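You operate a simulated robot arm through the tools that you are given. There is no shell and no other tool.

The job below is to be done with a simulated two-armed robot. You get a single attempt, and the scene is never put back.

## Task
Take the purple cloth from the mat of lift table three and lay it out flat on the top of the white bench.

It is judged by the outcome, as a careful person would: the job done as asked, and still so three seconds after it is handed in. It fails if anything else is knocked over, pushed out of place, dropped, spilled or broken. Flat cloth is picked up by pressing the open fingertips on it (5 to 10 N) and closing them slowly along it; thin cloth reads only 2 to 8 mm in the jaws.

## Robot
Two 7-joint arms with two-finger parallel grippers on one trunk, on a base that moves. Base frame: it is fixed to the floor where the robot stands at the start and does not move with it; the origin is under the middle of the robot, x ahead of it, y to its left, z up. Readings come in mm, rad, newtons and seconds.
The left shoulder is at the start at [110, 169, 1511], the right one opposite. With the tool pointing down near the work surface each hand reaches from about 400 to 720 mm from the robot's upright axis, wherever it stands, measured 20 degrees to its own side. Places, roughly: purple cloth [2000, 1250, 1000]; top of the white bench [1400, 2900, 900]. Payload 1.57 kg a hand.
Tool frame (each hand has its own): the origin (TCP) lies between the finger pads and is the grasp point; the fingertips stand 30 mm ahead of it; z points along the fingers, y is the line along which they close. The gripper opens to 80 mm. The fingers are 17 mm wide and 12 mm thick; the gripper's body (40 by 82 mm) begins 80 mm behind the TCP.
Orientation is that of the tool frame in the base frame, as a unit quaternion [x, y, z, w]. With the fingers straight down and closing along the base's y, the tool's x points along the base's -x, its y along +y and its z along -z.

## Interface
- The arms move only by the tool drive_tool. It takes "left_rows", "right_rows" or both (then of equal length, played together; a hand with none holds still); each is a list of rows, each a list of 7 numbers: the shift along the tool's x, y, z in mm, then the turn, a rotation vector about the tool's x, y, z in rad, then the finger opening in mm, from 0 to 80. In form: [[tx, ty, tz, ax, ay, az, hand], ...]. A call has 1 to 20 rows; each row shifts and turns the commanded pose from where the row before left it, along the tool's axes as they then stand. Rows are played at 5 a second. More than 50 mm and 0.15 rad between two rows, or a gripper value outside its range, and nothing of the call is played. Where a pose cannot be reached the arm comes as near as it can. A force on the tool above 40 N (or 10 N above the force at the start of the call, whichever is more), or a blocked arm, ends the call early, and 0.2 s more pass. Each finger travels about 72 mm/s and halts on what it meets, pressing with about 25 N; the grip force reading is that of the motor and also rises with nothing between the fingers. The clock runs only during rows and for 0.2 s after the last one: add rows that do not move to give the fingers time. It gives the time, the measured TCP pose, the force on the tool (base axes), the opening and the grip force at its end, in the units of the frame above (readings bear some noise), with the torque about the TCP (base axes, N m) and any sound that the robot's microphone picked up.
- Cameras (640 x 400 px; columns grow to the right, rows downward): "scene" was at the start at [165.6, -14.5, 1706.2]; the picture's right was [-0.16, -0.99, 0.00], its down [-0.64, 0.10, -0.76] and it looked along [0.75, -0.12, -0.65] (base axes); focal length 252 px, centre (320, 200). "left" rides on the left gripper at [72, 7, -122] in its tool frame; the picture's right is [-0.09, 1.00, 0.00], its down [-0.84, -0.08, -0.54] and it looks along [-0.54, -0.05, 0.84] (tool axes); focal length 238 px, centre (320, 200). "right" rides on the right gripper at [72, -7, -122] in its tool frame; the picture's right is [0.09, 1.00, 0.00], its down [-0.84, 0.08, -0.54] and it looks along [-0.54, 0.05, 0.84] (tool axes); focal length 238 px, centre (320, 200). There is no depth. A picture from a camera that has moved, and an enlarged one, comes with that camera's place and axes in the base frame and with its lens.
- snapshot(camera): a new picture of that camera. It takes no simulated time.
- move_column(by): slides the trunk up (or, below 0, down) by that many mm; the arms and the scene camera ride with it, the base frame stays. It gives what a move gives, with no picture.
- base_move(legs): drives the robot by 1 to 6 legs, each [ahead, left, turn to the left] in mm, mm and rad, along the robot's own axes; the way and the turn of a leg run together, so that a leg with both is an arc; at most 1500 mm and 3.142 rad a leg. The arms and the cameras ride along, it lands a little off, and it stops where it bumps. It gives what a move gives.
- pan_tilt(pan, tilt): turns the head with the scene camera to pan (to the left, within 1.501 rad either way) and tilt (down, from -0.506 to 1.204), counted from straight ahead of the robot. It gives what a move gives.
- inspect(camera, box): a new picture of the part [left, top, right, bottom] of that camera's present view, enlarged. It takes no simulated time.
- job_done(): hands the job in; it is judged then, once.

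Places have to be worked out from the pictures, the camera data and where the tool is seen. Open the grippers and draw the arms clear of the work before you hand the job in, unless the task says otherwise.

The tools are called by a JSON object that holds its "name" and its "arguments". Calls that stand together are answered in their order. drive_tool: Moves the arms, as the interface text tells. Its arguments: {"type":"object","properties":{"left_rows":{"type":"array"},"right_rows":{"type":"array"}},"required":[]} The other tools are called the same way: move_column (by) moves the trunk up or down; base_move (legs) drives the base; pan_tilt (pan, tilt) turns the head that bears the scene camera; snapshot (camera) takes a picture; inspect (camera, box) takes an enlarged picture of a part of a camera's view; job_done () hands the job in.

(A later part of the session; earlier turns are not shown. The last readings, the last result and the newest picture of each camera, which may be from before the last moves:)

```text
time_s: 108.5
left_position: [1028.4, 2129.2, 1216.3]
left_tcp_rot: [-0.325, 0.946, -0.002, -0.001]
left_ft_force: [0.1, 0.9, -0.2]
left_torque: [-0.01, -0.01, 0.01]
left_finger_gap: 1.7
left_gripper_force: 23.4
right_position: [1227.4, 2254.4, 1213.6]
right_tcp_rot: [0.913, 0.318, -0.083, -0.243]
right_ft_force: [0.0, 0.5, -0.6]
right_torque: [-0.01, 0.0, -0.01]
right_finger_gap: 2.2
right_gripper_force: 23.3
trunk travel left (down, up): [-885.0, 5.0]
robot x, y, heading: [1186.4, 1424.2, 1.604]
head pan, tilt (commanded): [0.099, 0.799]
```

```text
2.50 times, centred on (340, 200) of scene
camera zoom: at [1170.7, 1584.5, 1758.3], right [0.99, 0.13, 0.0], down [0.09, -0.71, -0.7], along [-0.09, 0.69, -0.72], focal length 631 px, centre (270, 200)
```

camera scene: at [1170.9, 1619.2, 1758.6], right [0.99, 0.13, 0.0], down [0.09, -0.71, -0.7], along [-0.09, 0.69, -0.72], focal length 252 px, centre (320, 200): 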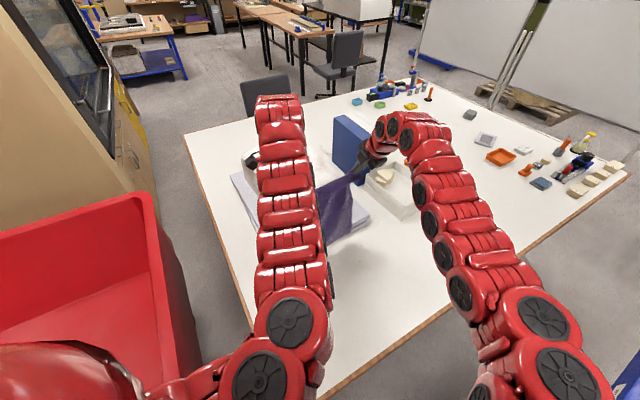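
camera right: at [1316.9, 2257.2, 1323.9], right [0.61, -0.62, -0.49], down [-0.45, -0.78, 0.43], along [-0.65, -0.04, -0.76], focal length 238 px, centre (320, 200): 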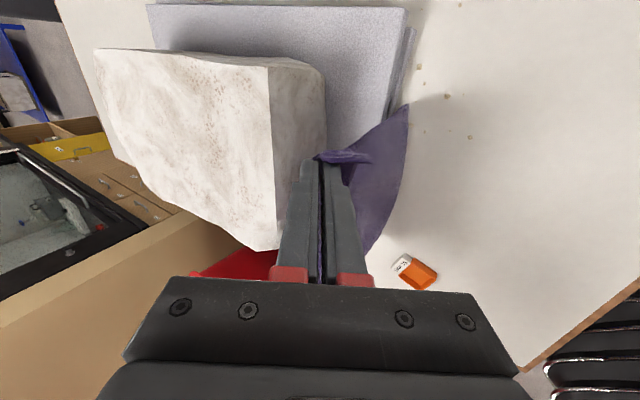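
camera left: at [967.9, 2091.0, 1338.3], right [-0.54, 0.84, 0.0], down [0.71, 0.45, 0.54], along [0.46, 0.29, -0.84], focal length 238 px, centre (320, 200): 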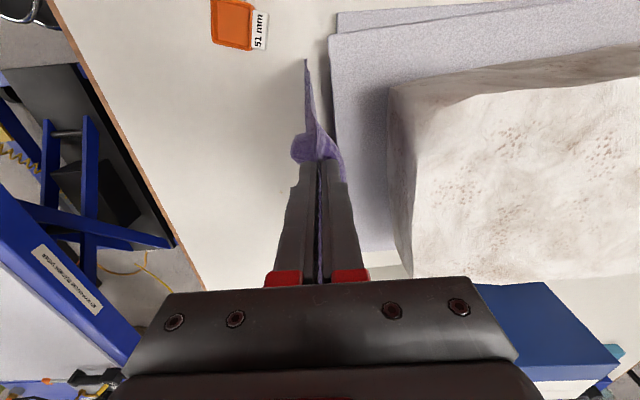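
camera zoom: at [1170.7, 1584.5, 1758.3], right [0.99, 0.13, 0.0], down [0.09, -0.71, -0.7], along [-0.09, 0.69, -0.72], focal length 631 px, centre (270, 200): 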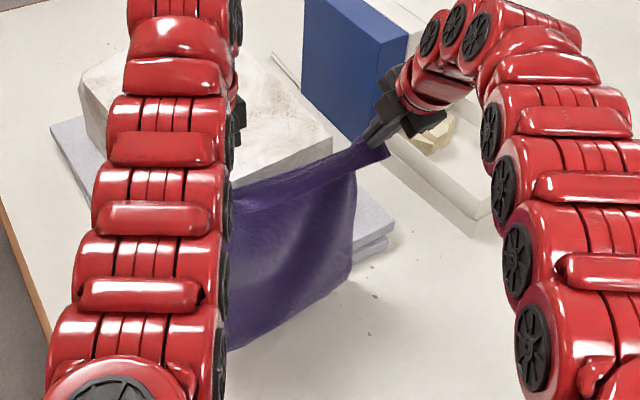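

Hanging freely, the left lower corner sits at n≈1053 and the right at 1072. I pull the right hand in 18 mm and move the base 22 mm forward so both corners come to about n≈1071, just short of the slab.

{"name": "drive_tool", "arguments": {"right_rows": [[0, 7.8, -4.5, 0, 0, 0, 0], [0, 7.8, -4.5, 0, 0, 0, 0], [0, 0, 0, 0, 0, 0, 0]]}}

{"name": "base_move", "arguments": {"legs": [[24, 0, 0]]}}

{"name": "drive_tool", "arguments": {"left_rows": [[0, 0, 0, 0, 0, 0, 0], [0, 0, 0, 0, 0, 0, 0], [0, 0, 0, 0, 0, 0, 0], [0, 0, 0, 0, 0, 0, 0], [0, 0, 0, 0, 0, 0, 0]]}}

{"name": "snapshot", "arguments": {"camera": "right"}}

{"name": "snapshot", "arguments": {"camera": "left"}}

```text
time_s: 109.3
left_position: [1027.6, 2130.1, 1216.2]
left_tcp_rot: [-0.325, 0.946, -0.001, -0.002]
left_ft_force: [0.1, 0.6, -0.6]
left_torque: [0.01, -0.07, 0.02]
left_finger_gap: 1.9
left_gripper_force: 23.6
right_position: [1237.7, 2242.3, 1214.3]
right_tcp_rot: [0.913, 0.318, -0.083, -0.242]
right_ft_force: [-0.6, -0.3, -0.2]
right_torque: [0.0, -0.02, -0.01]
right_finger_gap: 2.1
right_gripper_force: 24.1
trunk travel left (down, up): [-885.0, 5.0]
robot x, y, heading: [1181.5, 1424.2, 1.603]
head pan, tilt (commanded): [0.099, 0.799]
```

```text
time_s: 110.2
left_position: [1028.0, 2148.9, 1220.5]
left_tcp_rot: [-0.325, 0.946, 0.001, -0.001]
left_ft_force: [1.1, -0.3, -0.1]
left_torque: [0.11, 0.0, -0.05]
left_finger_gap: 1.8
left_gripper_force: 23.6
right_position: [1238.0, 2259.6, 1219.4]
right_tcp_rot: [0.912, 0.319, -0.083, -0.246]
right_ft_force: [-1.1, -1.1, 0.1]
right_torque: [-0.01, -0.02, 0.01]
right_finger_gap: 2.2
right_gripper_force: 23.2
trunk travel left (down, up): [-885.0, 5.0]
robot x, y, heading: [1181.6, 1448.7, 1.598]
head pan, tilt (commanded): [0.099, 0.799]
```

```text
time_s: 111.4
left_position: [1028.1, 2152.7, 1217.8]
left_tcp_rot: [-0.325, 0.946, -0.001, -0.001]
left_ft_force: [1.1, 0.7, 0.0]
left_torque: [0.06, 0.0, -0.05]
left_finger_gap: 1.8
left_gripper_force: 23.6
right_position: [1237.7, 2264.1, 1215.7]
right_tcp_rot: [0.912, 0.32, -0.083, -0.242]
right_ft_force: [-0.9, -0.5, 0.2]
right_torque: [0.0, 0.02, -0.04]
right_finger_gap: 1.9
right_gripper_force: 23.8
trunk travel left (down, up): [-885.0, 5.0]
robot x, y, heading: [1182.7, 1449.0, 1.602]
head pan, tilt (commanded): [0.099, 0.799]
```

```text
taken
camera right: at [1327.4, 2266.9, 1324.6], right [0.61, -0.62, -0.49], down [-0.45, -0.78, 0.43], along [-0.65, -0.04, -0.76], focal length 238 px, centre (320, 200)
```

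right: 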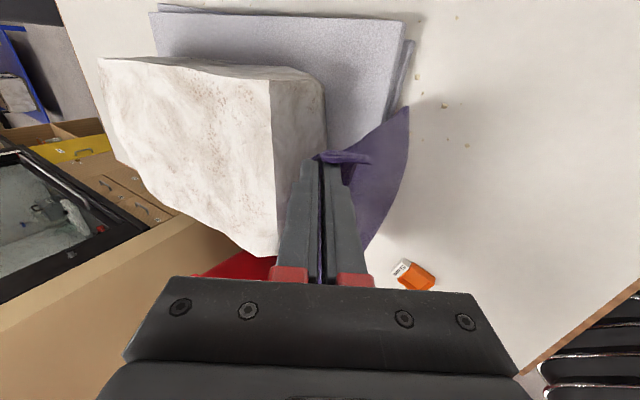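

```text
taken
camera left: at [967.3, 2113.9, 1339.0], right [-0.54, 0.84, 0.0], down [0.71, 0.45, 0.54], along [0.46, 0.29, -0.84], focal length 238 px, centre (320, 200)
```

left: 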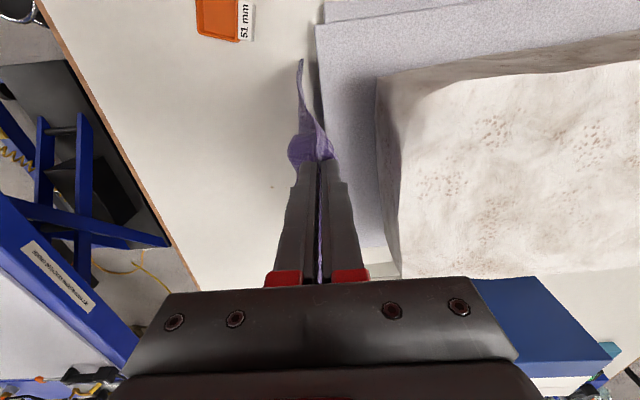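

Both lower corners are now at n≈1065–1071. I set the edge down and begin drawing the hands back toward me while lowering, so the cloth pays out flat.

{"name": "drive_tool", "arguments": {"left_rows": [[0, 0, 10, 0, 0, 0, 0], [0, 0, 10, 0, 0, 0, 0], [0, 0, 5, 0, 0, 0, 0], [0, -6, 3, 0, 0, 0, 0], [0, -6, 3, 0, 0, 0, 0], [0, -6, 3, 0, 0, 0, 0], [0, -6, 3, 0, 0, 0, 0], [0, -6, 3, 0, 0, 0, 0], [0, 0, 0, 0, 0, 0, 0]], "right_rows": [[0, 5, 8.66, 0, 0, 0, 0], [0, 5, 8.66, 0, 0, 0, 0], [0, 2.5, 4.33, 0, 0, 0, 0], [0, 6.7, -0.4, 0, 0, 0, 0], [0, 6.7, -0.4, 0, 0, 0, 0], [0, 6.7, -0.4, 0, 0, 0, 0], [0, 6.7, -0.4, 0, 0, 0, 0], [0, 6.7, -0.4, 0, 0, 0, 0], [0, 0, 0, 0, 0, 0, 0]]}}

{"name": "snapshot", "arguments": {"camera": "right"}}

{"name": "snapshot", "arguments": {"camera": "left"}}

{"name": "inspect", "arguments": {"camera": "scene", "box": [240, 120, 440, 280]}}

```text
time_s: 113.4
left_position: [1045.9, 2129.2, 1177.2]
left_tcp_rot: [-0.325, 0.946, -0.002, 0.0]
left_ft_force: [0.3, 0.8, 0.8]
left_torque: [0.0, -0.02, 0.0]
left_finger_gap: 1.9
left_gripper_force: 23.2
right_position: [1256.8, 2242.4, 1174.0]
right_tcp_rot: [0.912, 0.319, -0.084, -0.243]
right_ft_force: [-1.3, 0.1, 0.7]
right_torque: [0.0, 0.01, -0.01]
right_finger_gap: 2.0
right_gripper_force: 23.5
trunk travel left (down, up): [-885.0, 5.0]
robot x, y, heading: [1184.2, 1447.6, 1.602]
head pan, tilt (commanded): [0.099, 0.799]
```

```text
taken
camera right: at [1345.9, 2244.6, 1284.0], right [0.61, -0.62, -0.49], down [-0.45, -0.78, 0.43], along [-0.65, -0.04, -0.76], focal length 238 px, centre (320, 200)
```

right: 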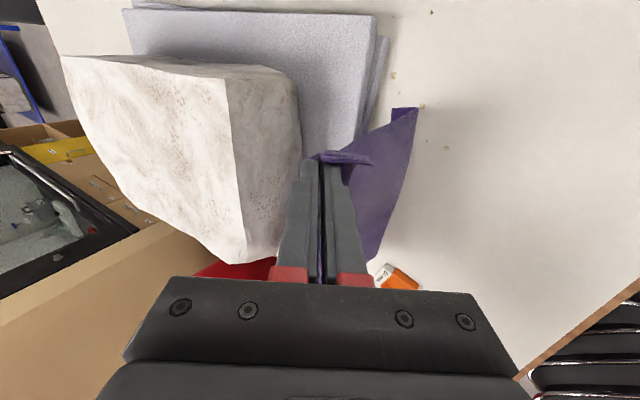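

```text
taken
camera left: at [985.5, 2090.6, 1298.8], right [-0.54, 0.84, 0.0], down [0.71, 0.45, 0.54], along [0.46, 0.29, -0.84], focal length 238 px, centre (320, 200)
```

left: 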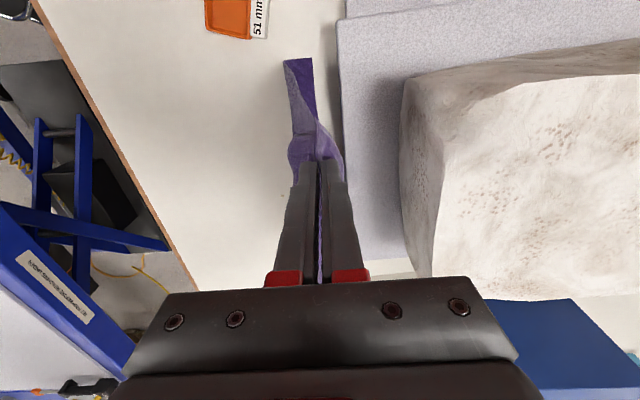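

```text
2.50 times, centred on (340, 200) of scene
camera zoom: at [1169.5, 1608.8, 1758.3], right [0.99, 0.13, 0.0], down [0.09, -0.71, -0.7], along [-0.09, 0.69, -0.72], focal length 631 px, centre (270, 200)
```

zoom: 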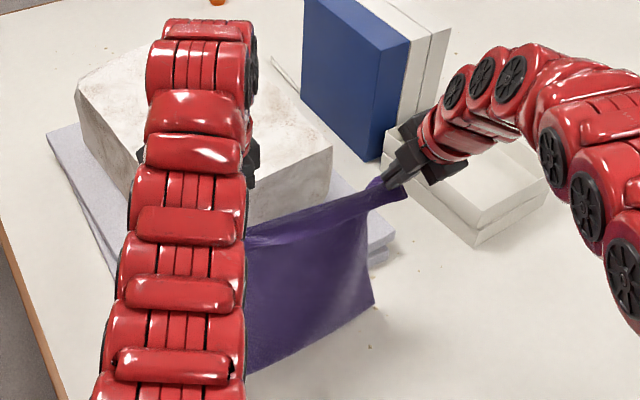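

The cloth is paying out, but its far edge landed at n≈1052–1060, which would leave the near edge right at the bench's rim. I lift again, move 24 mm forward, reach slightly further, and re-land.

{"name": "drive_tool", "arguments": {"left_rows": [[0, 0, -12, 0, 0, 0, 0], [0, 0, -12, 0, 0, 0, 0], [0, 0, -12, 0, 0, 0, 0], [0, 0, -10, 0, 0, 0, 0], [0, 0, 0, 0, 0, 0, 0]], "right_rows": [[0, -6, -10.4, 0, 0, 0, 0], [0, -6, -10.4, 0, 0, 0, 0], [0, -6, -10.4, 0, 0, 0, 0], [0, -5, -8.7, 0, 0, 0, 0], [0, 0, 0, 0, 0, 0, 0]]}}

{"name": "base_move", "arguments": {"legs": [[24, 0, 0]]}}

{"name": "drive_tool", "arguments": {"left_rows": [[0, 7, 0, 0, 0, 0, 0], [0, 7, 0, 0, 0, 0, 0], [0, 7, 0, 0, 0, 0, 0], [0, 7, 0, 0, 0, 0, 0], [0, 0, 0, 0, 0, 0, 0], [0, 0, 0, 0, 0, 0, 0], [0, 0, 0, 0, 0, 0, 0], [0, 0, 0, 0, 0, 0, 0], [0, 0, 0, 0, 0, 0, 0]], "right_rows": [[0, -5.2, 3, 0, 0, 0, 0], [0, -5.2, 3, 0, 0, 0, 0], [0, -5.2, 3, 0, 0, 0, 0], [0, -5.2, 3, 0, 0, 0, 0], [0, 0, 0, 0, 0, 0, 0], [0, 0, 0, 0, 0, 0, 0], [0, 0, 0, 0, 0, 0, 0], [0, 0, 0, 0, 0, 0, 0], [0, 0, 0, 0, 0, 0, 0]]}}

{"name": "snapshot", "arguments": {"camera": "right"}}

{"name": "snapshot", "arguments": {"camera": "left"}}

```text
time_s: 114.6
left_position: [1044.8, 2129.4, 1221.7]
left_tcp_rot: [-0.325, 0.946, -0.001, 0.001]
left_ft_force: [1.5, 1.4, 0.2]
left_torque: [0.02, -0.03, -0.04]
left_finger_gap: 1.6
left_gripper_force: 24.1
right_position: [1257.2, 2240.8, 1219.9]
right_tcp_rot: [0.913, 0.318, -0.083, -0.243]
right_ft_force: [-2.0, -0.1, -1.2]
right_torque: [-0.01, 0.05, 0.01]
right_finger_gap: 2.3
right_gripper_force: 23.2
trunk travel left (down, up): [-885.0, 5.0]
robot x, y, heading: [1178.2, 1445.9, 1.603]
head pan, tilt (commanded): [0.099, 0.799]
```

```text
time_s: 115.6
left_position: [1045.6, 2156.0, 1219.1]
left_tcp_rot: [-0.323, 0.946, -0.003, -0.001]
left_ft_force: [1.5, 0.9, -1.3]
left_torque: [-0.04, -0.03, 0.0]
left_finger_gap: 1.6
left_gripper_force: 23.7
right_position: [1257.0, 2267.5, 1217.5]
right_tcp_rot: [0.913, 0.317, -0.083, -0.241]
right_ft_force: [-1.1, -0.1, -0.3]
right_torque: [-0.06, 0.03, 0.05]
right_finger_gap: 1.8
right_gripper_force: 23.4
trunk travel left (down, up): [-885.0, 5.0]
robot x, y, heading: [1178.7, 1471.6, 1.602]
head pan, tilt (commanded): [0.099, 0.799]
stopped in leg 1: the robot was blocked; the commanded pose is now the measured one
```

```text
time_s: 117.6
left_position: [1029.0, 2174.9, 1221.6]
left_tcp_rot: [-0.325, 0.946, -0.001, -0.001]
left_ft_force: [0.8, 0.4, 0.1]
left_torque: [0.03, -0.05, -0.02]
left_finger_gap: 1.7
left_gripper_force: 23.5
right_position: [1242.2, 2282.5, 1218.9]
right_tcp_rot: [0.913, 0.318, -0.083, -0.242]
right_ft_force: [-0.8, -0.4, 0.3]
right_torque: [0.04, 0.02, -0.02]
right_finger_gap: 2.1
right_gripper_force: 23.8
trunk travel left (down, up): [-885.0, 5.0]
robot x, y, heading: [1177.9, 1470.5, 1.601]
head pan, tilt (commanded): [0.099, 0.799]
```

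```text
taken
camera right: at [1331.4, 2284.6, 1328.9], right [0.61, -0.62, -0.49], down [-0.45, -0.78, 0.43], along [-0.65, -0.04, -0.76], focal length 238 px, centre (320, 200)
```

right: 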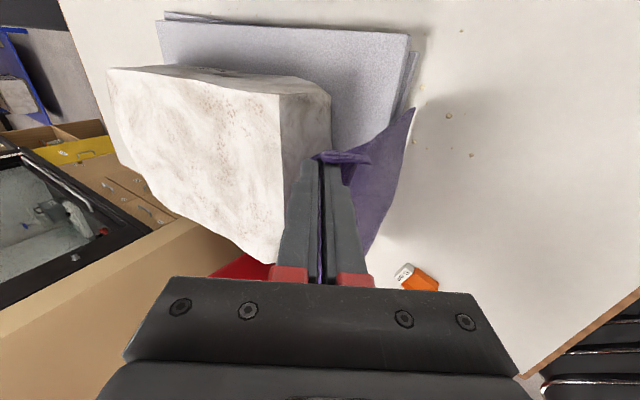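

```text
taken
camera left: at [968.4, 2135.1, 1344.4], right [-0.54, 0.84, 0.0], down [0.71, 0.45, 0.54], along [0.46, 0.29, -0.84], focal length 238 px, centre (320, 200)
```

left: 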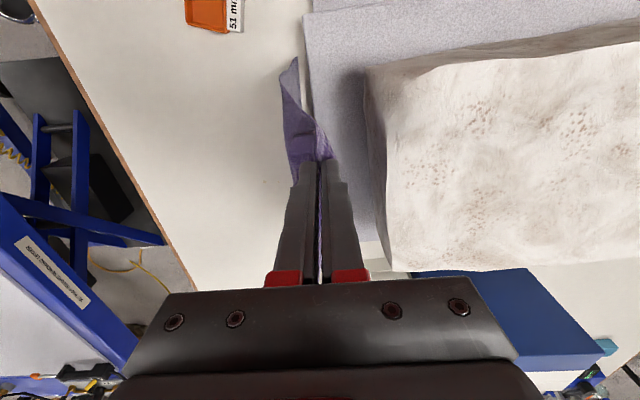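

Both lower corners are at n≈1072 now (the base just touched something ahead and stopped, so I won't go further). I nudge the hands out a few mm, set the edge down and start the draw-back.

{"name": "drive_tool", "arguments": {"left_rows": [[0, 4, 0, 0, 0, 0, 0], [0, 4, 0, 0, 0, 0, 0], [0, 0, 0, 0, 0, 0, 0], [0, 0, 8, 0, 0, 0, 0], [0, 0, 8, 0, 0, 0, 0], [0, 0, 8, 0, 0, 0, 0], [0, 0, 8, 0, 0, 0, 0], [0, 0, 8, 0, 0, 0, 0], [0, -3, 4, 0, 0, 0, 0], [0, -4, 4, 0, 0, 0, 0], [0, -5, 4, 0, 0, 0, 0], [0, -6, 4, 0, 0, 0, 0], [0, -6, 4, 0, 0, 0, 0], [0, 0, 0, 0, 0, 0, 0]], "right_rows": [[0, -2.6, 1.5, 0, 0, 0, 0], [0, -2.6, 1.5, 0, 0, 0, 0], [0, 0, 0, 0, 0, 0, 0], [0, 4, 6.93, 0, 0, 0, 0], [0, 4, 6.93, 0, 0, 0, 0], [0, 4, 6.93, 0, 0, 0, 0], [0, 4, 6.93, 0, 0, 0, 0], [0, 4, 6.93, 0, 0, 0, 0], [0, 4.6, 1.96, 0, 0, 0, 0], [0, 5.46, 1.46, 0, 0, 0, 0], [0, 6.33, 0.96, 0, 0, 0, 0], [0, 7.2, 0.46, 0, 0, 0, 0], [0, 7.2, 0.46, 0, 0, 0, 0], [0, 0, 0, 0, 0, 0, 0]]}}

{"name": "snapshot", "arguments": {"camera": "right"}}

{"name": "snapshot", "arguments": {"camera": "left"}}

{"name": "inspect", "arguments": {"camera": "scene", "box": [240, 120, 440, 280]}}

```text
time_s: 120.6
left_position: [1039.1, 2160.5, 1162.6]
left_tcp_rot: [-0.324, 0.946, -0.001, -0.001]
left_ft_force: [0.8, 0.7, 0.7]
left_torque: [0.01, -0.01, -0.02]
left_finger_gap: 1.8
left_gripper_force: 23.7
right_position: [1253.2, 2268.1, 1157.8]
right_tcp_rot: [0.913, 0.318, -0.082, -0.243]
right_ft_force: [-1.2, -1.4, -0.4]
right_torque: [0.01, 0.01, 0.01]
right_finger_gap: 1.9
right_gripper_force: 23.7
trunk travel left (down, up): [-885.0, 5.0]
robot x, y, heading: [1180.0, 1471.3, 1.601]
head pan, tilt (commanded): [0.099, 0.799]
```

```text
taken
camera right: at [1343.4, 2271.1, 1268.3], right [0.61, -0.62, -0.49], down [-0.45, -0.78, 0.43], along [-0.65, -0.04, -0.76], focal length 238 px, centre (320, 200)
```

right: 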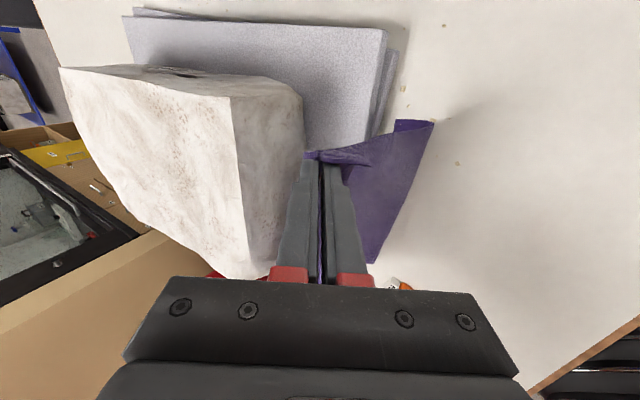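

```text
taken
camera left: at [977.7, 2122.6, 1283.5], right [-0.54, 0.84, 0.0], down [0.71, 0.45, 0.54], along [0.46, 0.29, -0.84], focal length 238 px, centre (320, 200)
```

left: 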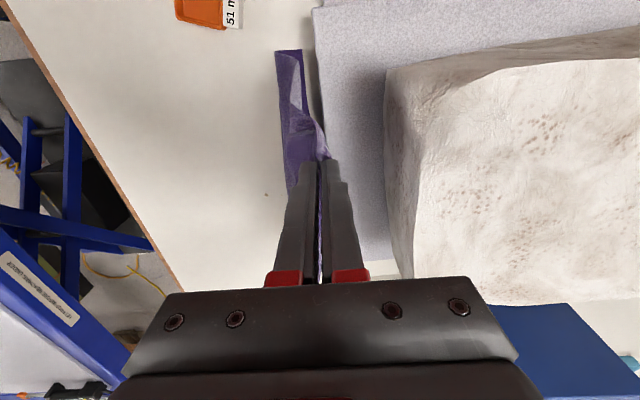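

```text
2.50 times, centred on (340, 200) of scene
camera zoom: at [1169.0, 1631.7, 1758.3], right [0.99, 0.13, 0.0], down [0.09, -0.71, -0.7], along [-0.09, 0.69, -0.72], focal length 631 px, centre (270, 200)
```

zoom: 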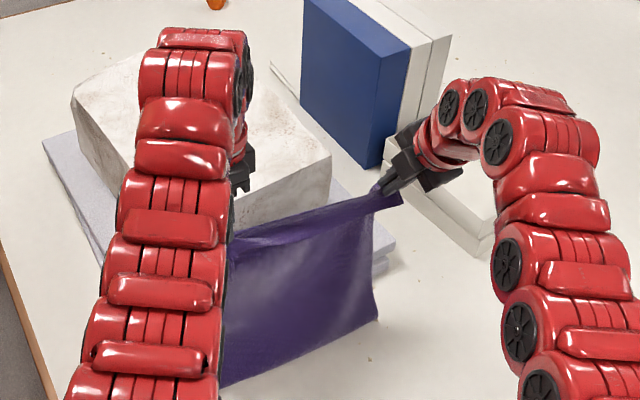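

Far edge now lies on the bench at n≈1069 on both sides with the first strip flat. I bring the left hand in line with the right, then back the base in small steps while compensating sideways.

{"name": "drive_tool", "arguments": {"left_rows": [[0, -9, 1.6, 0, 0, 0, 0], [0, -9, 1.6, 0, 0, 0, 0], [0, -9, 1.6, 0, 0, 0, 0], [0, -9, 1.6, 0, 0, 0, 0], [0, -9, 1.6, 0, 0, 0, 0], [0, 0, 0, 0, 0, 0, 0]], "right_rows": [[0, 3.6, -0.2, 0, 0, 0, 0], [0, 3.6, -0.2, 0, 0, 0, 0], [0, 3.6, -0.2, 0, 0, 0, 0], [0, 3.6, -0.2, 0, 0, 0, 0], [0, 3.6, -0.2, 0, 0, 0, 0], [0, 0, 0, 0, 0, 0, 0]]}}

{"name": "base_move", "arguments": {"legs": [[-30, 0, 0]]}}

{"name": "snapshot", "arguments": {"camera": "right"}}

{"name": "snapshot", "arguments": {"camera": "left"}}

```text
time_s: 122.0
left_position: [1065.7, 2126.7, 1153.9]
left_tcp_rot: [-0.324, 0.946, -0.001, -0.001]
left_ft_force: [0.8, -0.5, 0.2]
left_torque: [0.02, 0.02, -0.04]
left_finger_gap: 2.0
left_gripper_force: 23.3
right_position: [1263.6, 2255.8, 1152.8]
right_tcp_rot: [0.912, 0.318, -0.084, -0.244]
right_ft_force: [0.2, -1.0, 0.3]
right_torque: [-0.01, -0.02, -0.05]
right_finger_gap: 1.7
right_gripper_force: 23.6
trunk travel left (down, up): [-885.0, 5.0]
robot x, y, heading: [1184.3, 1473.5, 1.601]
head pan, tilt (commanded): [0.099, 0.799]
```

```text
time_s: 122.8
left_position: [1066.9, 2101.3, 1150.7]
left_tcp_rot: [-0.324, 0.946, -0.004, -0.001]
left_ft_force: [0.0, 0.3, -0.7]
left_torque: [-0.06, 0.01, 0.0]
left_finger_gap: 2.1
left_gripper_force: 23.7
right_position: [1265.3, 2230.2, 1146.3]
right_tcp_rot: [0.913, 0.318, -0.084, -0.241]
right_ft_force: [0.1, 0.2, -0.6]
right_torque: [-0.04, 0.0, -0.01]
right_finger_gap: 1.9
right_gripper_force: 23.7
trunk travel left (down, up): [-885.0, 5.0]
robot x, y, heading: [1179.6, 1446.8, 1.606]
head pan, tilt (commanded): [0.099, 0.799]
```

```text
taken
camera right: at [1354.0, 2233.9, 1256.1], right [0.61, -0.62, -0.49], down [-0.45, -0.78, 0.43], along [-0.65, -0.05, -0.76], focal length 238 px, centre (320, 200)
```

right: 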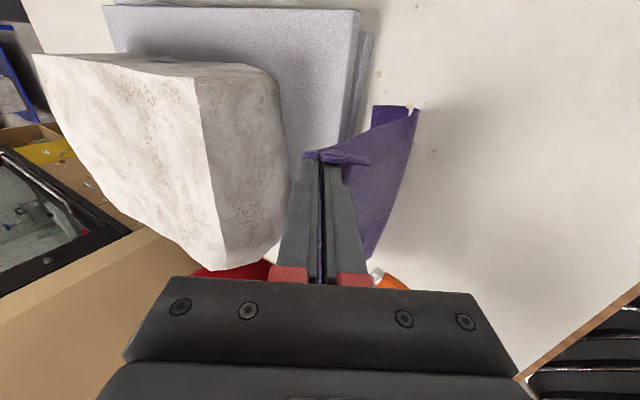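

```text
taken
camera left: at [1005.9, 2063.6, 1272.3], right [-0.54, 0.84, -0.01], down [0.71, 0.46, 0.54], along [0.46, 0.28, -0.84], focal length 238 px, centre (320, 200)
```

left: 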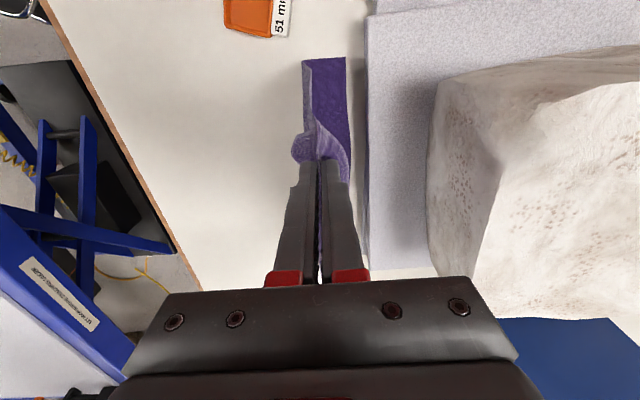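

The far strip is lying flat and staying put. I compensate sideways, continue down and back, and retreat the base another 30 mm.

{"name": "drive_tool", "arguments": {"left_rows": [[-5, -4, 4, 0, 0, 0, 0], [-5, -4, 4, 0, 0, 0, 0], [-5, -4, 4, 0, 0, 0, 0], [0, 0, 0, 0, 0, 0, 0]], "right_rows": [[5, 5.5, 1.5, 0, 0, 0, 0], [5, 5.5, 1.5, 0, 0, 0, 0], [5, 5.5, 1.5, 0, 0, 0, 0], [0, 0, 0, 0, 0, 0, 0]]}}

{"name": "base_move", "arguments": {"legs": [[-32, 0, 0]]}}

{"name": "drive_tool", "arguments": {"left_rows": [[-6, -5, 5, 0, 0, 0, 0], [-6, -5, 5, 0, 0, 0, 0], [-6, -5, 5, 0, 0, 0, 0], [0, 0, 0, 0, 0, 0, 0]], "right_rows": [[6, 6.8, 1.8, 0, 0, 0, 0], [6, 6.8, 1.8, 0, 0, 0, 0], [6, 6.8, 1.8, 0, 0, 0, 0], [0, 0, 0, 0, 0, 0, 0]]}}

{"name": "snapshot", "arguments": {"camera": "right"}}

{"name": "snapshot", "arguments": {"camera": "left"}}

```text
time_s: 123.8
left_position: [1084.8, 2095.6, 1141.5]
left_tcp_rot: [-0.325, 0.946, -0.002, -0.001]
left_ft_force: [0.3, 0.9, 0.1]
left_torque: [0.01, -0.04, -0.06]
left_finger_gap: 1.8
left_gripper_force: 23.6
right_position: [1284.2, 2226.5, 1138.9]
right_tcp_rot: [0.913, 0.318, -0.082, -0.243]
right_ft_force: [-0.8, -0.6, -0.3]
right_torque: [0.03, 0.02, -0.05]
right_finger_gap: 2.0
right_gripper_force: 23.9
trunk travel left (down, up): [-885.0, 5.0]
robot x, y, heading: [1180.0, 1441.9, 1.601]
head pan, tilt (commanded): [0.099, 0.799]
```

```text
time_s: 124.7
left_position: [1087.2, 2070.0, 1137.4]
left_tcp_rot: [-0.324, 0.946, -0.005, -0.001]
left_ft_force: [0.1, 1.6, -0.3]
left_torque: [-0.05, -0.02, -0.02]
left_finger_gap: 1.7
left_gripper_force: 23.6
right_position: [1286.4, 2198.9, 1135.0]
right_tcp_rot: [0.913, 0.318, -0.084, -0.24]
right_ft_force: [-0.8, 0.0, -0.1]
right_torque: [-0.09, 0.0, -0.02]
right_finger_gap: 1.8
right_gripper_force: 23.1
trunk travel left (down, up): [-885.0, 5.0]
robot x, y, heading: [1179.5, 1409.4, 1.602]
head pan, tilt (commanded): [0.099, 0.799]
```

```text
time_s: 125.7
left_position: [1110.8, 2063.3, 1128.4]
left_tcp_rot: [-0.324, 0.946, -0.001, -0.001]
left_ft_force: [0.3, 0.4, -0.6]
left_torque: [0.01, -0.04, -0.01]
left_finger_gap: 2.0
left_gripper_force: 23.9
right_position: [1309.4, 2192.9, 1125.1]
right_tcp_rot: [0.913, 0.318, -0.084, -0.242]
right_ft_force: [-0.3, -0.2, 0.0]
right_torque: [0.01, -0.02, 0.01]
right_finger_gap: 1.9
right_gripper_force: 23.0
trunk travel left (down, up): [-885.0, 5.0]
robot x, y, heading: [1183.7, 1410.9, 1.605]
head pan, tilt (commanded): [0.099, 0.799]
```

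```text
taken
camera right: at [1399.2, 2195.7, 1234.0], right [0.61, -0.62, -0.49], down [-0.45, -0.78, 0.43], along [-0.65, -0.04, -0.76], focal length 238 px, centre (320, 200)
```

right: 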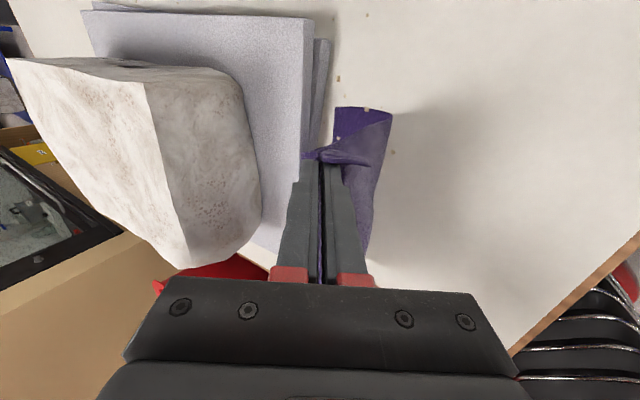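

```text
taken
camera left: at [1049.6, 2024.5, 1249.4], right [-0.54, 0.84, 0.0], down [0.71, 0.45, 0.54], along [0.46, 0.29, -0.84], focal length 238 px, centre (320, 200)
```

left: 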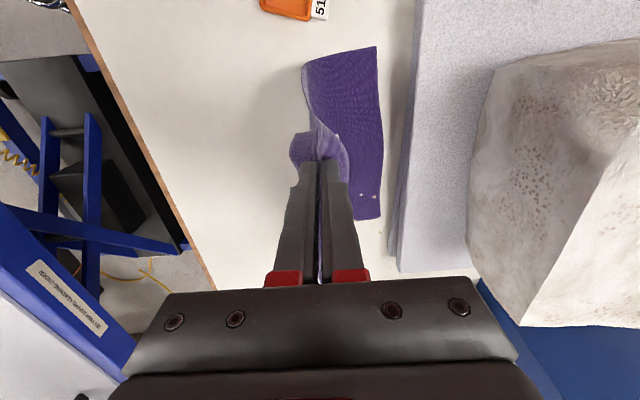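

The cloth is going down flat, only slightly skewed (far-left corner at n≈1050, far-right 1072). From here the arms alone can finish, so I continue the draw-back with more descent to avoid dragging.

{"name": "drive_tool", "arguments": {"left_rows": [[0, -4.5, 8.25, 0, 0, 0, 0], [0, -4.5, 8.25, 0, 0, 0, 0], [0, -4.5, 8.25, 0, 0, 0, 0], [0, -4.5, 8.25, 0, 0, 0, 0], [0, -6, 9, 0, 0, 0, 0], [0, -6, 9, 0, 0, 0, 0], [0, -6, 9, 0, 0, 0, 0], [0, -6, 9, 0, 0, 0, 0], [0, -6, 9, 0, 0, 0, 0], [0, 0, 0, 0, 0, 0, 0]], "right_rows": [[0, 8.02, 4.89, 0, 0, 0, 0], [0, 8.02, 4.89, 0, 0, 0, 0], [0, 8.02, 4.89, 0, 0, 0, 0], [0, 8.02, 4.89, 0, 0, 0, 0], [0, 9.7, 4.79, 0, 0, 0, 0], [0, 9.7, 4.79, 0, 0, 0, 0], [0, 9.7, 4.79, 0, 0, 0, 0], [0, 9.7, 4.79, 0, 0, 0, 0], [0, 9.7, 4.79, 0, 0, 0, 0], [0, 0, 0, 0, 0, 0, 0]]}}

{"name": "snapshot", "arguments": {"camera": "right"}}

{"name": "snapshot", "arguments": {"camera": "left"}}

{"name": "snapshot", "arguments": {"camera": "scene"}}

```text
time_s: 127.8
left_position: [1140.4, 2023.6, 1049.1]
left_tcp_rot: [-0.325, 0.946, -0.001, -0.001]
left_ft_force: [0.6, 1.3, -0.4]
left_torque: [0.02, -0.03, -0.01]
left_finger_gap: 1.9
left_gripper_force: 24.0
right_position: [1340.0, 2156.1, 1047.1]
right_tcp_rot: [0.913, 0.319, -0.082, -0.242]
right_ft_force: [-0.6, -1.2, 0.3]
right_torque: [-0.02, 0.04, -0.01]
right_finger_gap: 2.0
right_gripper_force: 23.4
trunk travel left (down, up): [-885.0, 5.0]
robot x, y, heading: [1183.9, 1407.4, 1.601]
head pan, tilt (commanded): [0.099, 0.799]
```

```text
taken
camera right: at [1429.8, 2158.3, 1156.1], right [0.61, -0.62, -0.49], down [-0.45, -0.78, 0.43], along [-0.65, -0.04, -0.76], focal length 238 px, centre (320, 200)
```

right: 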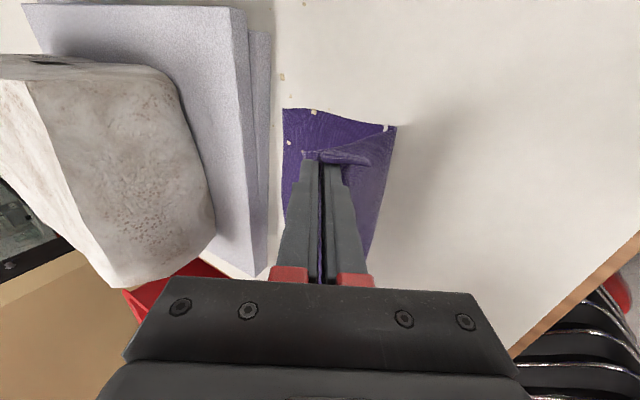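

```text
taken
camera left: at [1080.0, 1985.5, 1171.6], right [-0.54, 0.84, 0.0], down [0.71, 0.45, 0.54], along [0.46, 0.29, -0.84], focal length 238 px, centre (320, 200)
```

left: 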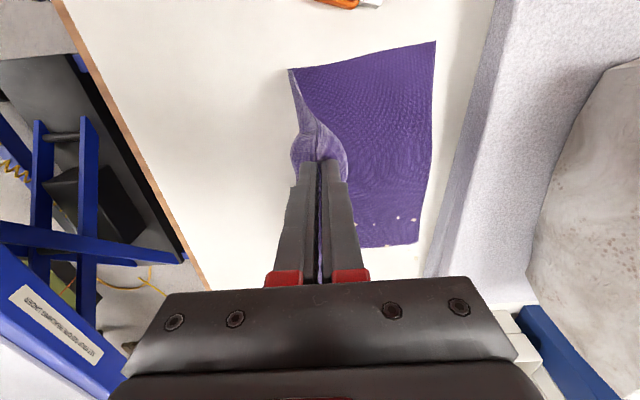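

```text
taken
camera scene: at [1171.5, 1569.7, 1758.4], right [0.99, 0.13, 0.0], down [0.09, -0.71, -0.7], along [-0.09, 0.69, -0.72], focal length 252 px, centre (320, 200)
```

scene: 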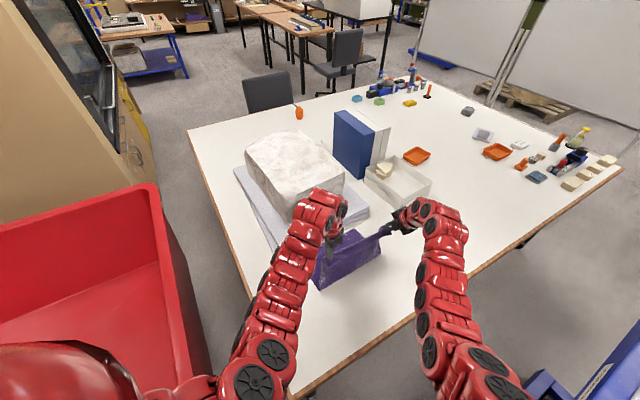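

Far edge is staying put. I continue lowering and drawing back.

{"name": "drive_tool", "arguments": {"left_rows": [[0, -6.6, 9.2, 0, 0, 0, 0], [0, -6.6, 9.2, 0, 0, 0, 0], [0, -6.6, 9.2, 0, 0, 0, 0], [0, -6.6, 9.2, 0, 0, 0, 0], [0, -6.6, 9.2, 0, 0, 0, 0], [0, -7, 8, 0, 0, 0, 0], [0, -7, 8, 0, 0, 0, 0], [0, -7, 8, 0, 0, 0, 0], [0, -7, 8, 0, 0, 0, 0], [0, -7, 8, 0, 0, 0, 0], [0, 0, 0, 0, 0, 0, 0]], "right_rows": [[0, 10.32, 4.67, 0, 0, 0, 0], [0, 10.32, 4.67, 0, 0, 0, 0], [0, 10.32, 4.67, 0, 0, 0, 0], [0, 10.32, 4.67, 0, 0, 0, 0], [0, 10.32, 4.67, 0, 0, 0, 0], [0, 10.06, 3.43, 0, 0, 0, 0], [0, 10.06, 3.43, 0, 0, 0, 0], [0, 10.06, 3.43, 0, 0, 0, 0], [0, 10.06, 3.43, 0, 0, 0, 0], [0, 10.06, 3.43, 0, 0, 0, 0], [0, 0, 0, 0, 0, 0, 0]]}}

{"name": "snapshot", "arguments": {"camera": "right"}}

{"name": "snapshot", "arguments": {"camera": "left"}}

{"name": "inspect", "arguments": {"camera": "scene", "box": [260, 160, 460, 320]}}

```text
time_s: 130.2
left_position: [1183.4, 1969.5, 964.5]
left_tcp_rot: [-0.324, 0.946, -0.001, 0.0]
left_ft_force: [1.8, 0.8, -0.4]
left_torque: [0.04, -0.04, 0.01]
left_finger_gap: 1.8
left_gripper_force: 23.7
right_position: [1380.7, 2102.7, 963.1]
right_tcp_rot: [0.913, 0.318, -0.084, -0.243]
right_ft_force: [-2.0, -0.4, 0.7]
right_torque: [-0.01, 0.03, 0.02]
right_finger_gap: 1.9
right_gripper_force: 23.4
trunk travel left (down, up): [-885.0, 5.0]
robot x, y, heading: [1185.1, 1407.9, 1.604]
head pan, tilt (commanded): [0.099, 0.799]
```

```text
taken
camera right: at [1471.1, 2104.3, 1071.3], right [0.61, -0.62, -0.49], down [-0.45, -0.78, 0.43], along [-0.65, -0.04, -0.76], focal length 238 px, centre (320, 200)
```

right: 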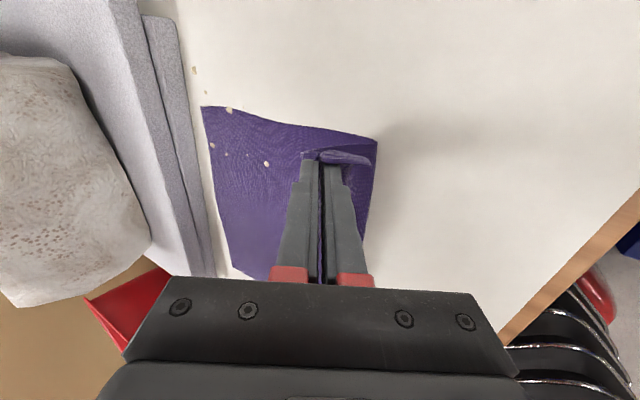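

```text
taken
camera left: at [1120.3, 1931.7, 1085.7], right [-0.54, 0.84, 0.0], down [0.71, 0.45, 0.54], along [0.46, 0.29, -0.84], focal length 238 px, centre (320, 200)
```

left: 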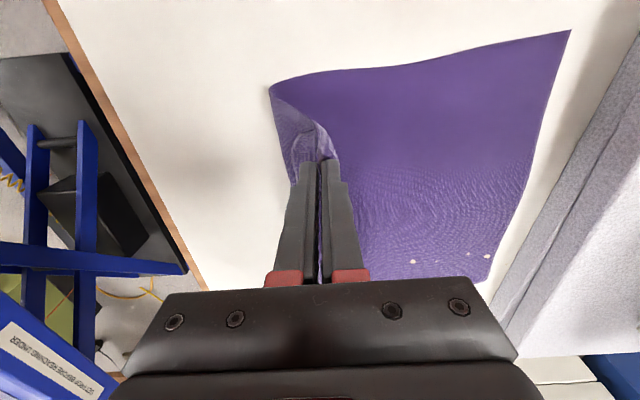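

```text
2.50 times, centred on (360, 240) of scene
camera zoom: at [1171.4, 1569.9, 1758.3], right [0.99, 0.13, 0.0], down [0.09, -0.71, -0.7], along [-0.09, 0.69, -0.72], focal length 631 px, centre (220, 100)
```

zoom: 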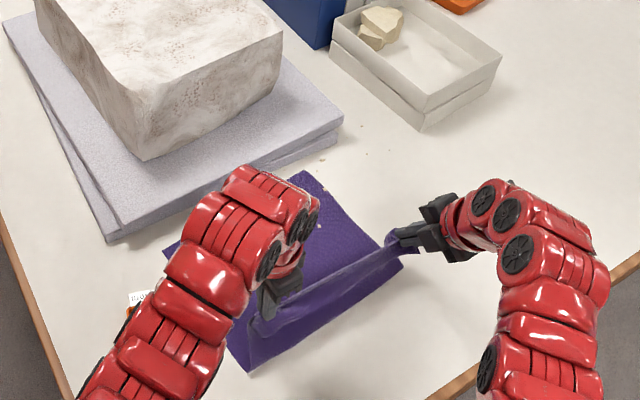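

Almost there: about 90 mm of cloth remains off the bench. I draw the hands back faster than down now so no fold forms under them.

{"name": "drive_tool", "arguments": {"left_rows": [[0, -12, 5, 0, 0, 0, 0], [0, -12, 5, 0, 0, 0, 0], [0, -12, 5, 0, 0, 0, 0], [0, -12, 5, 0, 0, 0, 0], [0, -12, 5, 0, 0, 0, 0], [0, -10, 7, 0, 0, 0, 0], [0, -10, 7, 0, 0, 0, 0], [0, -10, 7, 0, 0, 0, 0], [0, -10, 7, 0, 0, 0, 0], [0, 0, 0, 0, 0, 0, 0]], "right_rows": [[0, 12.9, -1.67, 0, 0, 0, 0], [0, 12.9, -1.67, 0, 0, 0, 0], [0, 12.9, -1.67, 0, 0, 0, 0], [0, 12.9, -1.67, 0, 0, 0, 0], [0, 12.9, -1.67, 0, 0, 0, 0], [0, 10.4, 2.06, 0, 0, 0, 0], [0, 10.4, 2.06, 0, 0, 0, 0], [0, 10.4, 2.06, 0, 0, 0, 0], [0, 10.4, 2.06, 0, 0, 0, 0], [0, 0, 0, 0, 0, 0, 0]]}}

{"name": "snapshot", "arguments": {"camera": "right"}}

{"name": "snapshot", "arguments": {"camera": "left"}}

{"name": "inspect", "arguments": {"camera": "scene", "box": [260, 160, 460, 320]}}

```text
time_s: 132.4
left_position: [1242.4, 1890.6, 910.5]
left_tcp_rot: [-0.324, 0.946, -0.001, 0.0]
left_ft_force: [0.4, 0.7, 0.1]
left_torque: [0.04, -0.04, 0.0]
left_finger_gap: 1.8
left_gripper_force: 23.8
right_position: [1438.0, 2028.9, 909.4]
right_tcp_rot: [0.913, 0.318, -0.083, -0.243]
right_ft_force: [-1.2, -1.1, -0.4]
right_torque: [-0.02, 0.02, 0.04]
right_finger_gap: 2.2
right_gripper_force: 23.7
trunk travel left (down, up): [-885.0, 5.0]
robot x, y, heading: [1186.3, 1413.3, 1.597]
head pan, tilt (commanded): [0.099, 0.799]
```

```text
taken
camera right: at [1528.2, 2030.9, 1018.5], right [0.61, -0.62, -0.49], down [-0.45, -0.78, 0.43], along [-0.65, -0.04, -0.76], focal length 238 px, centre (320, 200)
```

right: 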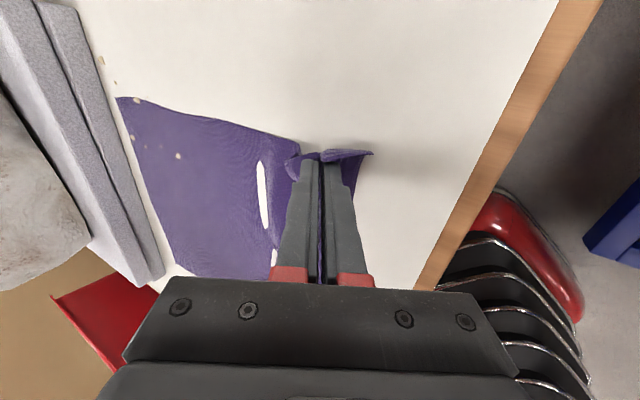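

```text
taken
camera left: at [1181.9, 1852.6, 1031.3], right [-0.54, 0.84, 0.0], down [0.71, 0.45, 0.54], along [0.46, 0.29, -0.84], focal length 238 px, centre (320, 200)
```

left: 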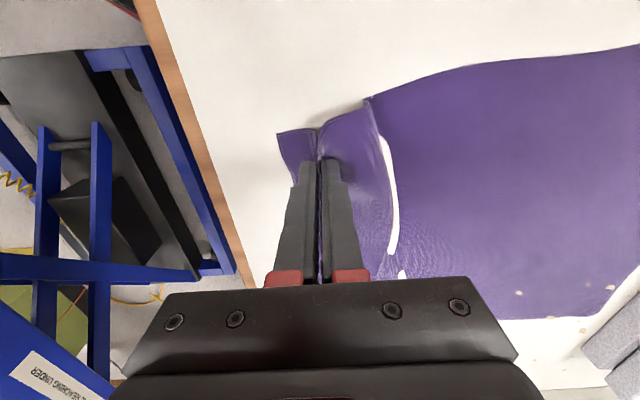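

```text
2.50 times, centred on (360, 240) of scene
camera zoom: at [1171.3, 1569.9, 1758.3], right [0.99, 0.13, 0.0], down [0.09, -0.71, -0.7], along [-0.09, 0.69, -0.72], focal length 631 px, centre (220, 100)
```

zoom: 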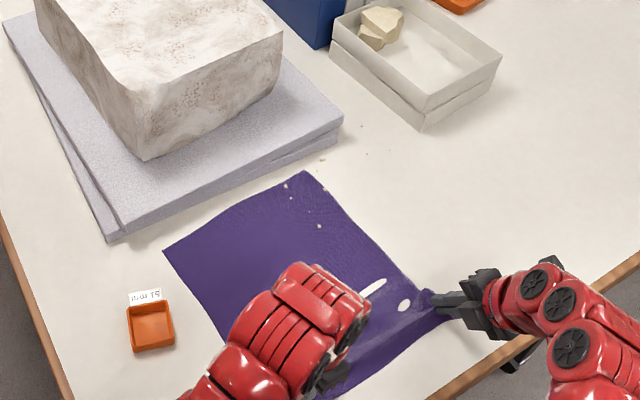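

Nearly all of the cloth is flat now; only the pinched near hem is raised. I lower both hands to bench level before releasing.

{"name": "drive_tool", "arguments": {"left_rows": [[0, 0, 4, 0, 0, 0, 0], [0, 0, 4, 0, 0, 0, 0], [0, 0, 4, 0, 0, 0, 0], [0, 0, 0, 0, 0, 0, 0]], "right_rows": [[0, 2, 3.46, 0, 0, 0, 0], [0, 2, 3.46, 0, 0, 0, 0], [0, 2, 3.46, 0, 0, 0, 0], [0, 0, 0, 0, 0, 0, 0]]}}

{"name": "snapshot", "arguments": {"camera": "left"}}

{"name": "snapshot", "arguments": {"camera": "right"}}

```text
time_s: 133.4
left_position: [1241.9, 1890.5, 898.3]
left_tcp_rot: [-0.324, 0.946, 0.0, 0.0]
left_ft_force: [0.9, 2.2, 5.2]
left_torque: [0.07, -0.09, -0.03]
left_finger_gap: 1.8
left_gripper_force: 23.0
right_position: [1440.1, 2030.1, 896.7]
right_tcp_rot: [0.913, 0.319, -0.083, -0.243]
right_ft_force: [-1.0, -0.7, -0.5]
right_torque: [-0.04, 0.02, 0.01]
right_finger_gap: 2.1
right_gripper_force: 23.7
trunk travel left (down, up): [-885.0, 5.0]
robot x, y, heading: [1183.2, 1411.8, 1.602]
head pan, tilt (commanded): [0.099, 0.799]
```

```text
taken
camera left: at [1182.0, 1852.0, 1019.8], right [-0.54, 0.84, 0.0], down [0.71, 0.45, 0.54], along [0.46, 0.29, -0.84], focal length 238 px, centre (320, 200)
```

left: 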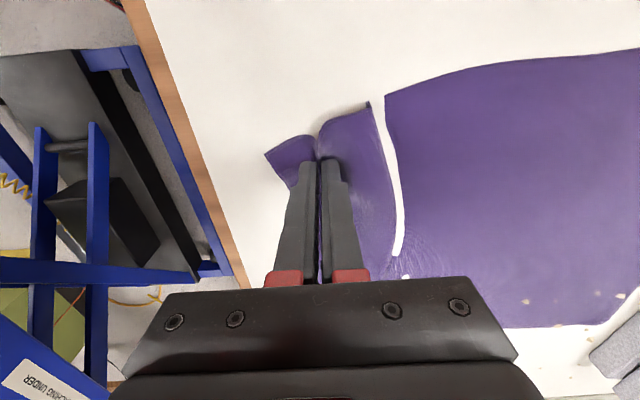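

```text
taken
camera right: at [1528.5, 2032.0, 1006.8], right [0.61, -0.62, -0.49], down [-0.45, -0.78, 0.43], along [-0.65, -0.04, -0.76], focal length 238 px, centre (320, 200)
```

right: 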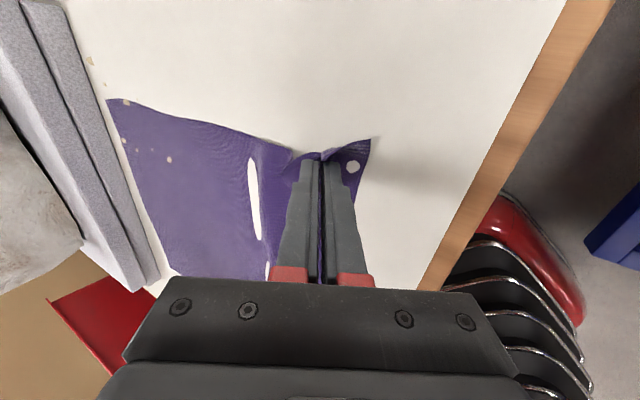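

Left fingertips touch the bench at 5 N (bench top ≈ 866). I open the left fingers slowly while touching, which should spread the gathered hem back out.

{"name": "drive_tool", "arguments": {"left_rows": [[0, 0, 0, 0, 0, 0, 4], [0, 0, 0, 0, 0, 0, 8], [0, 0, 0, 0, 0, 0, 12], [0, 0, 0, 0, 0, 0, 16], [0, 0, 0, 0, 0, 0, 20], [0, 0, 0, 0, 0, 0, 24], [0, 0, 0, 0, 0, 0, 28], [0, 0, 0, 0, 0, 0, 32], [0, 0, 0, 0, 0, 0, 36], [0, 0, 0, 0, 0, 0, 40], [0, 0, 0, 0, 0, 0, 44], [0, 0, 0, 0, 0, 0, 44]]}}

{"name": "snapshot", "arguments": {"camera": "left"}}

{"name": "inspect", "arguments": {"camera": "left", "box": [200, 60, 480, 300]}}

```text
time_s: 136.1
left_position: [1243.0, 1891.4, 897.6]
left_tcp_rot: [-0.324, 0.946, -0.001, 0.0]
left_ft_force: [0.0, -0.7, 0.2]
left_torque: [0.02, 0.0, -0.01]
left_finger_gap: 44.4
left_gripper_force: 0.1
right_position: [1438.2, 2030.8, 897.2]
right_tcp_rot: [0.913, 0.318, -0.083, -0.243]
right_ft_force: [0.5, 0.2, -0.4]
right_torque: [0.0, 0.0, -0.02]
right_finger_gap: 1.9
right_gripper_force: 23.8
trunk travel left (down, up): [-885.0, 5.0]
robot x, y, heading: [1183.8, 1408.8, 1.604]
head pan, tilt (commanded): [0.099, 0.799]
```

```text
taken
camera left: at [1182.0, 1852.0, 1019.5], right [-0.54, 0.84, 0.0], down [0.71, 0.45, 0.54], along [0.46, 0.29, -0.84], focal length 238 px, centre (320, 200)
```

left: 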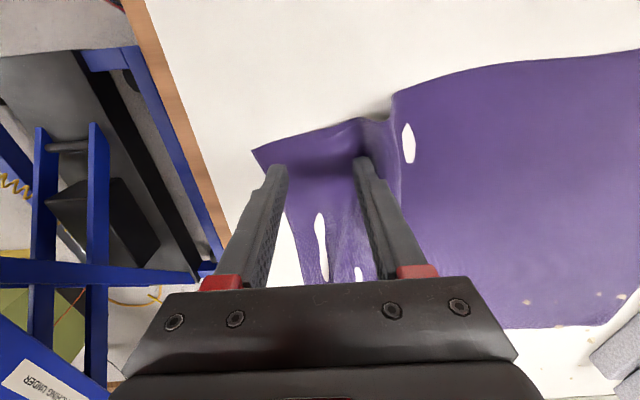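

```text
1.67 times, centred on (340, 180) of left
camera zoom: at [1182.0, 1852.0, 1019.5], right [-0.54, 0.84, 0.0], down [0.71, 0.45, 0.54], along [0.46, 0.29, -0.84], focal length 397 px, centre (287, 233)
```

zoom: 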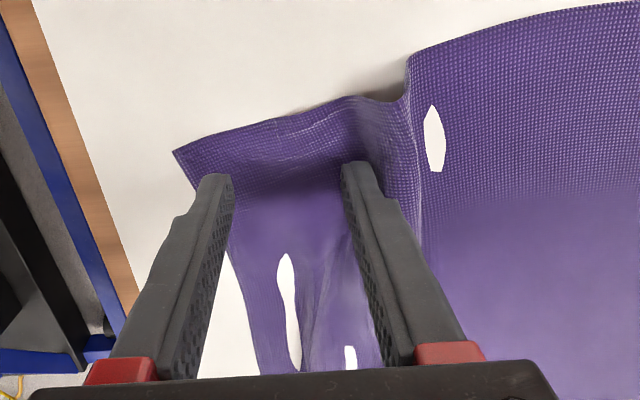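

The left hem spread out nicely and its corner is on the bench. Now I release the right hand, rising slightly as its tilted fingers open.

{"name": "drive_tool", "arguments": {"right_rows": [[0, -0.5, -0.87, 0, 0, 0, 4], [0, -0.5, -0.87, 0, 0, 0, 8], [0, -0.5, -0.87, 0, 0, 0, 12], [0, -0.5, -0.87, 0, 0, 0, 16], [0, -0.5, -0.87, 0, 0, 0, 20], [0, -0.5, -0.87, 0, 0, 0, 24], [0, -0.5, -0.87, 0, 0, 0, 28], [0, -0.5, -0.87, 0, 0, 0, 32], [0, 0, 0, 0, 0, 0, 32]]}}

{"name": "snapshot", "arguments": {"camera": "right"}}

{"name": "inspect", "arguments": {"camera": "scene", "box": [260, 180, 480, 360]}}

```text
time_s: 138.1
left_position: [1242.2, 1890.1, 897.9]
left_tcp_rot: [-0.324, 0.946, -0.001, 0.0]
left_ft_force: [-0.6, 0.1, 0.1]
left_torque: [0.03, 0.01, 0.03]
left_finger_gap: 44.2
left_gripper_force: 0.1
right_position: [1439.9, 2029.0, 905.7]
right_tcp_rot: [0.912, 0.319, -0.082, -0.243]
right_ft_force: [0.8, -0.4, -0.2]
right_torque: [0.01, 0.0, 0.03]
right_finger_gap: 32.0
right_gripper_force: 0.0
trunk travel left (down, up): [-885.0, 5.0]
robot x, y, heading: [1180.6, 1412.1, 1.602]
head pan, tilt (commanded): [0.099, 0.799]
```

```text
taken
camera right: at [1528.6, 2031.5, 1015.1], right [0.61, -0.62, -0.49], down [-0.45, -0.78, 0.43], along [-0.65, -0.04, -0.76], focal length 238 px, centre (320, 200)
```

right: 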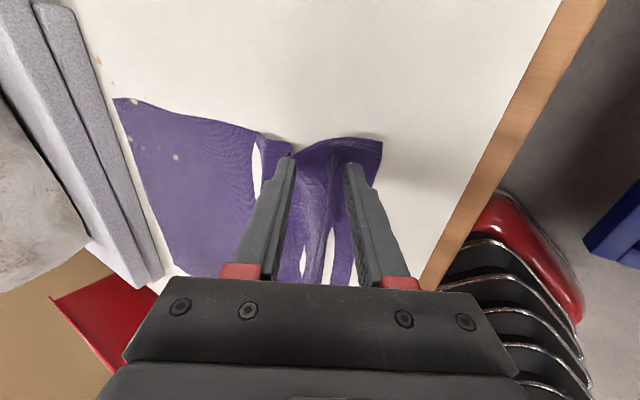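

```text
2.22 times, centred on (370, 270) of scene
camera zoom: at [1171.5, 1569.7, 1758.3], right [0.99, 0.13, 0.0], down [0.09, -0.71, -0.7], along [-0.09, 0.69, -0.72], focal length 561 px, centre (209, 44)
```

zoom: 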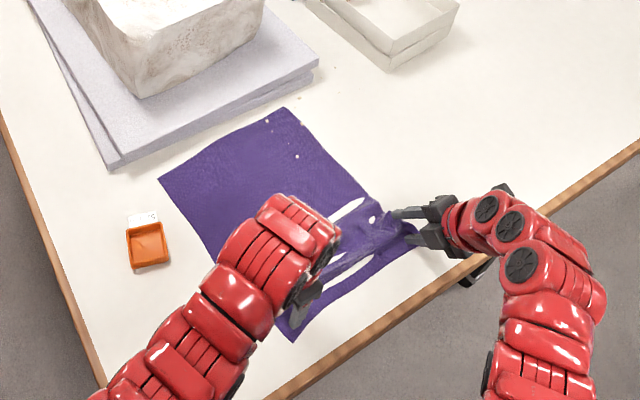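

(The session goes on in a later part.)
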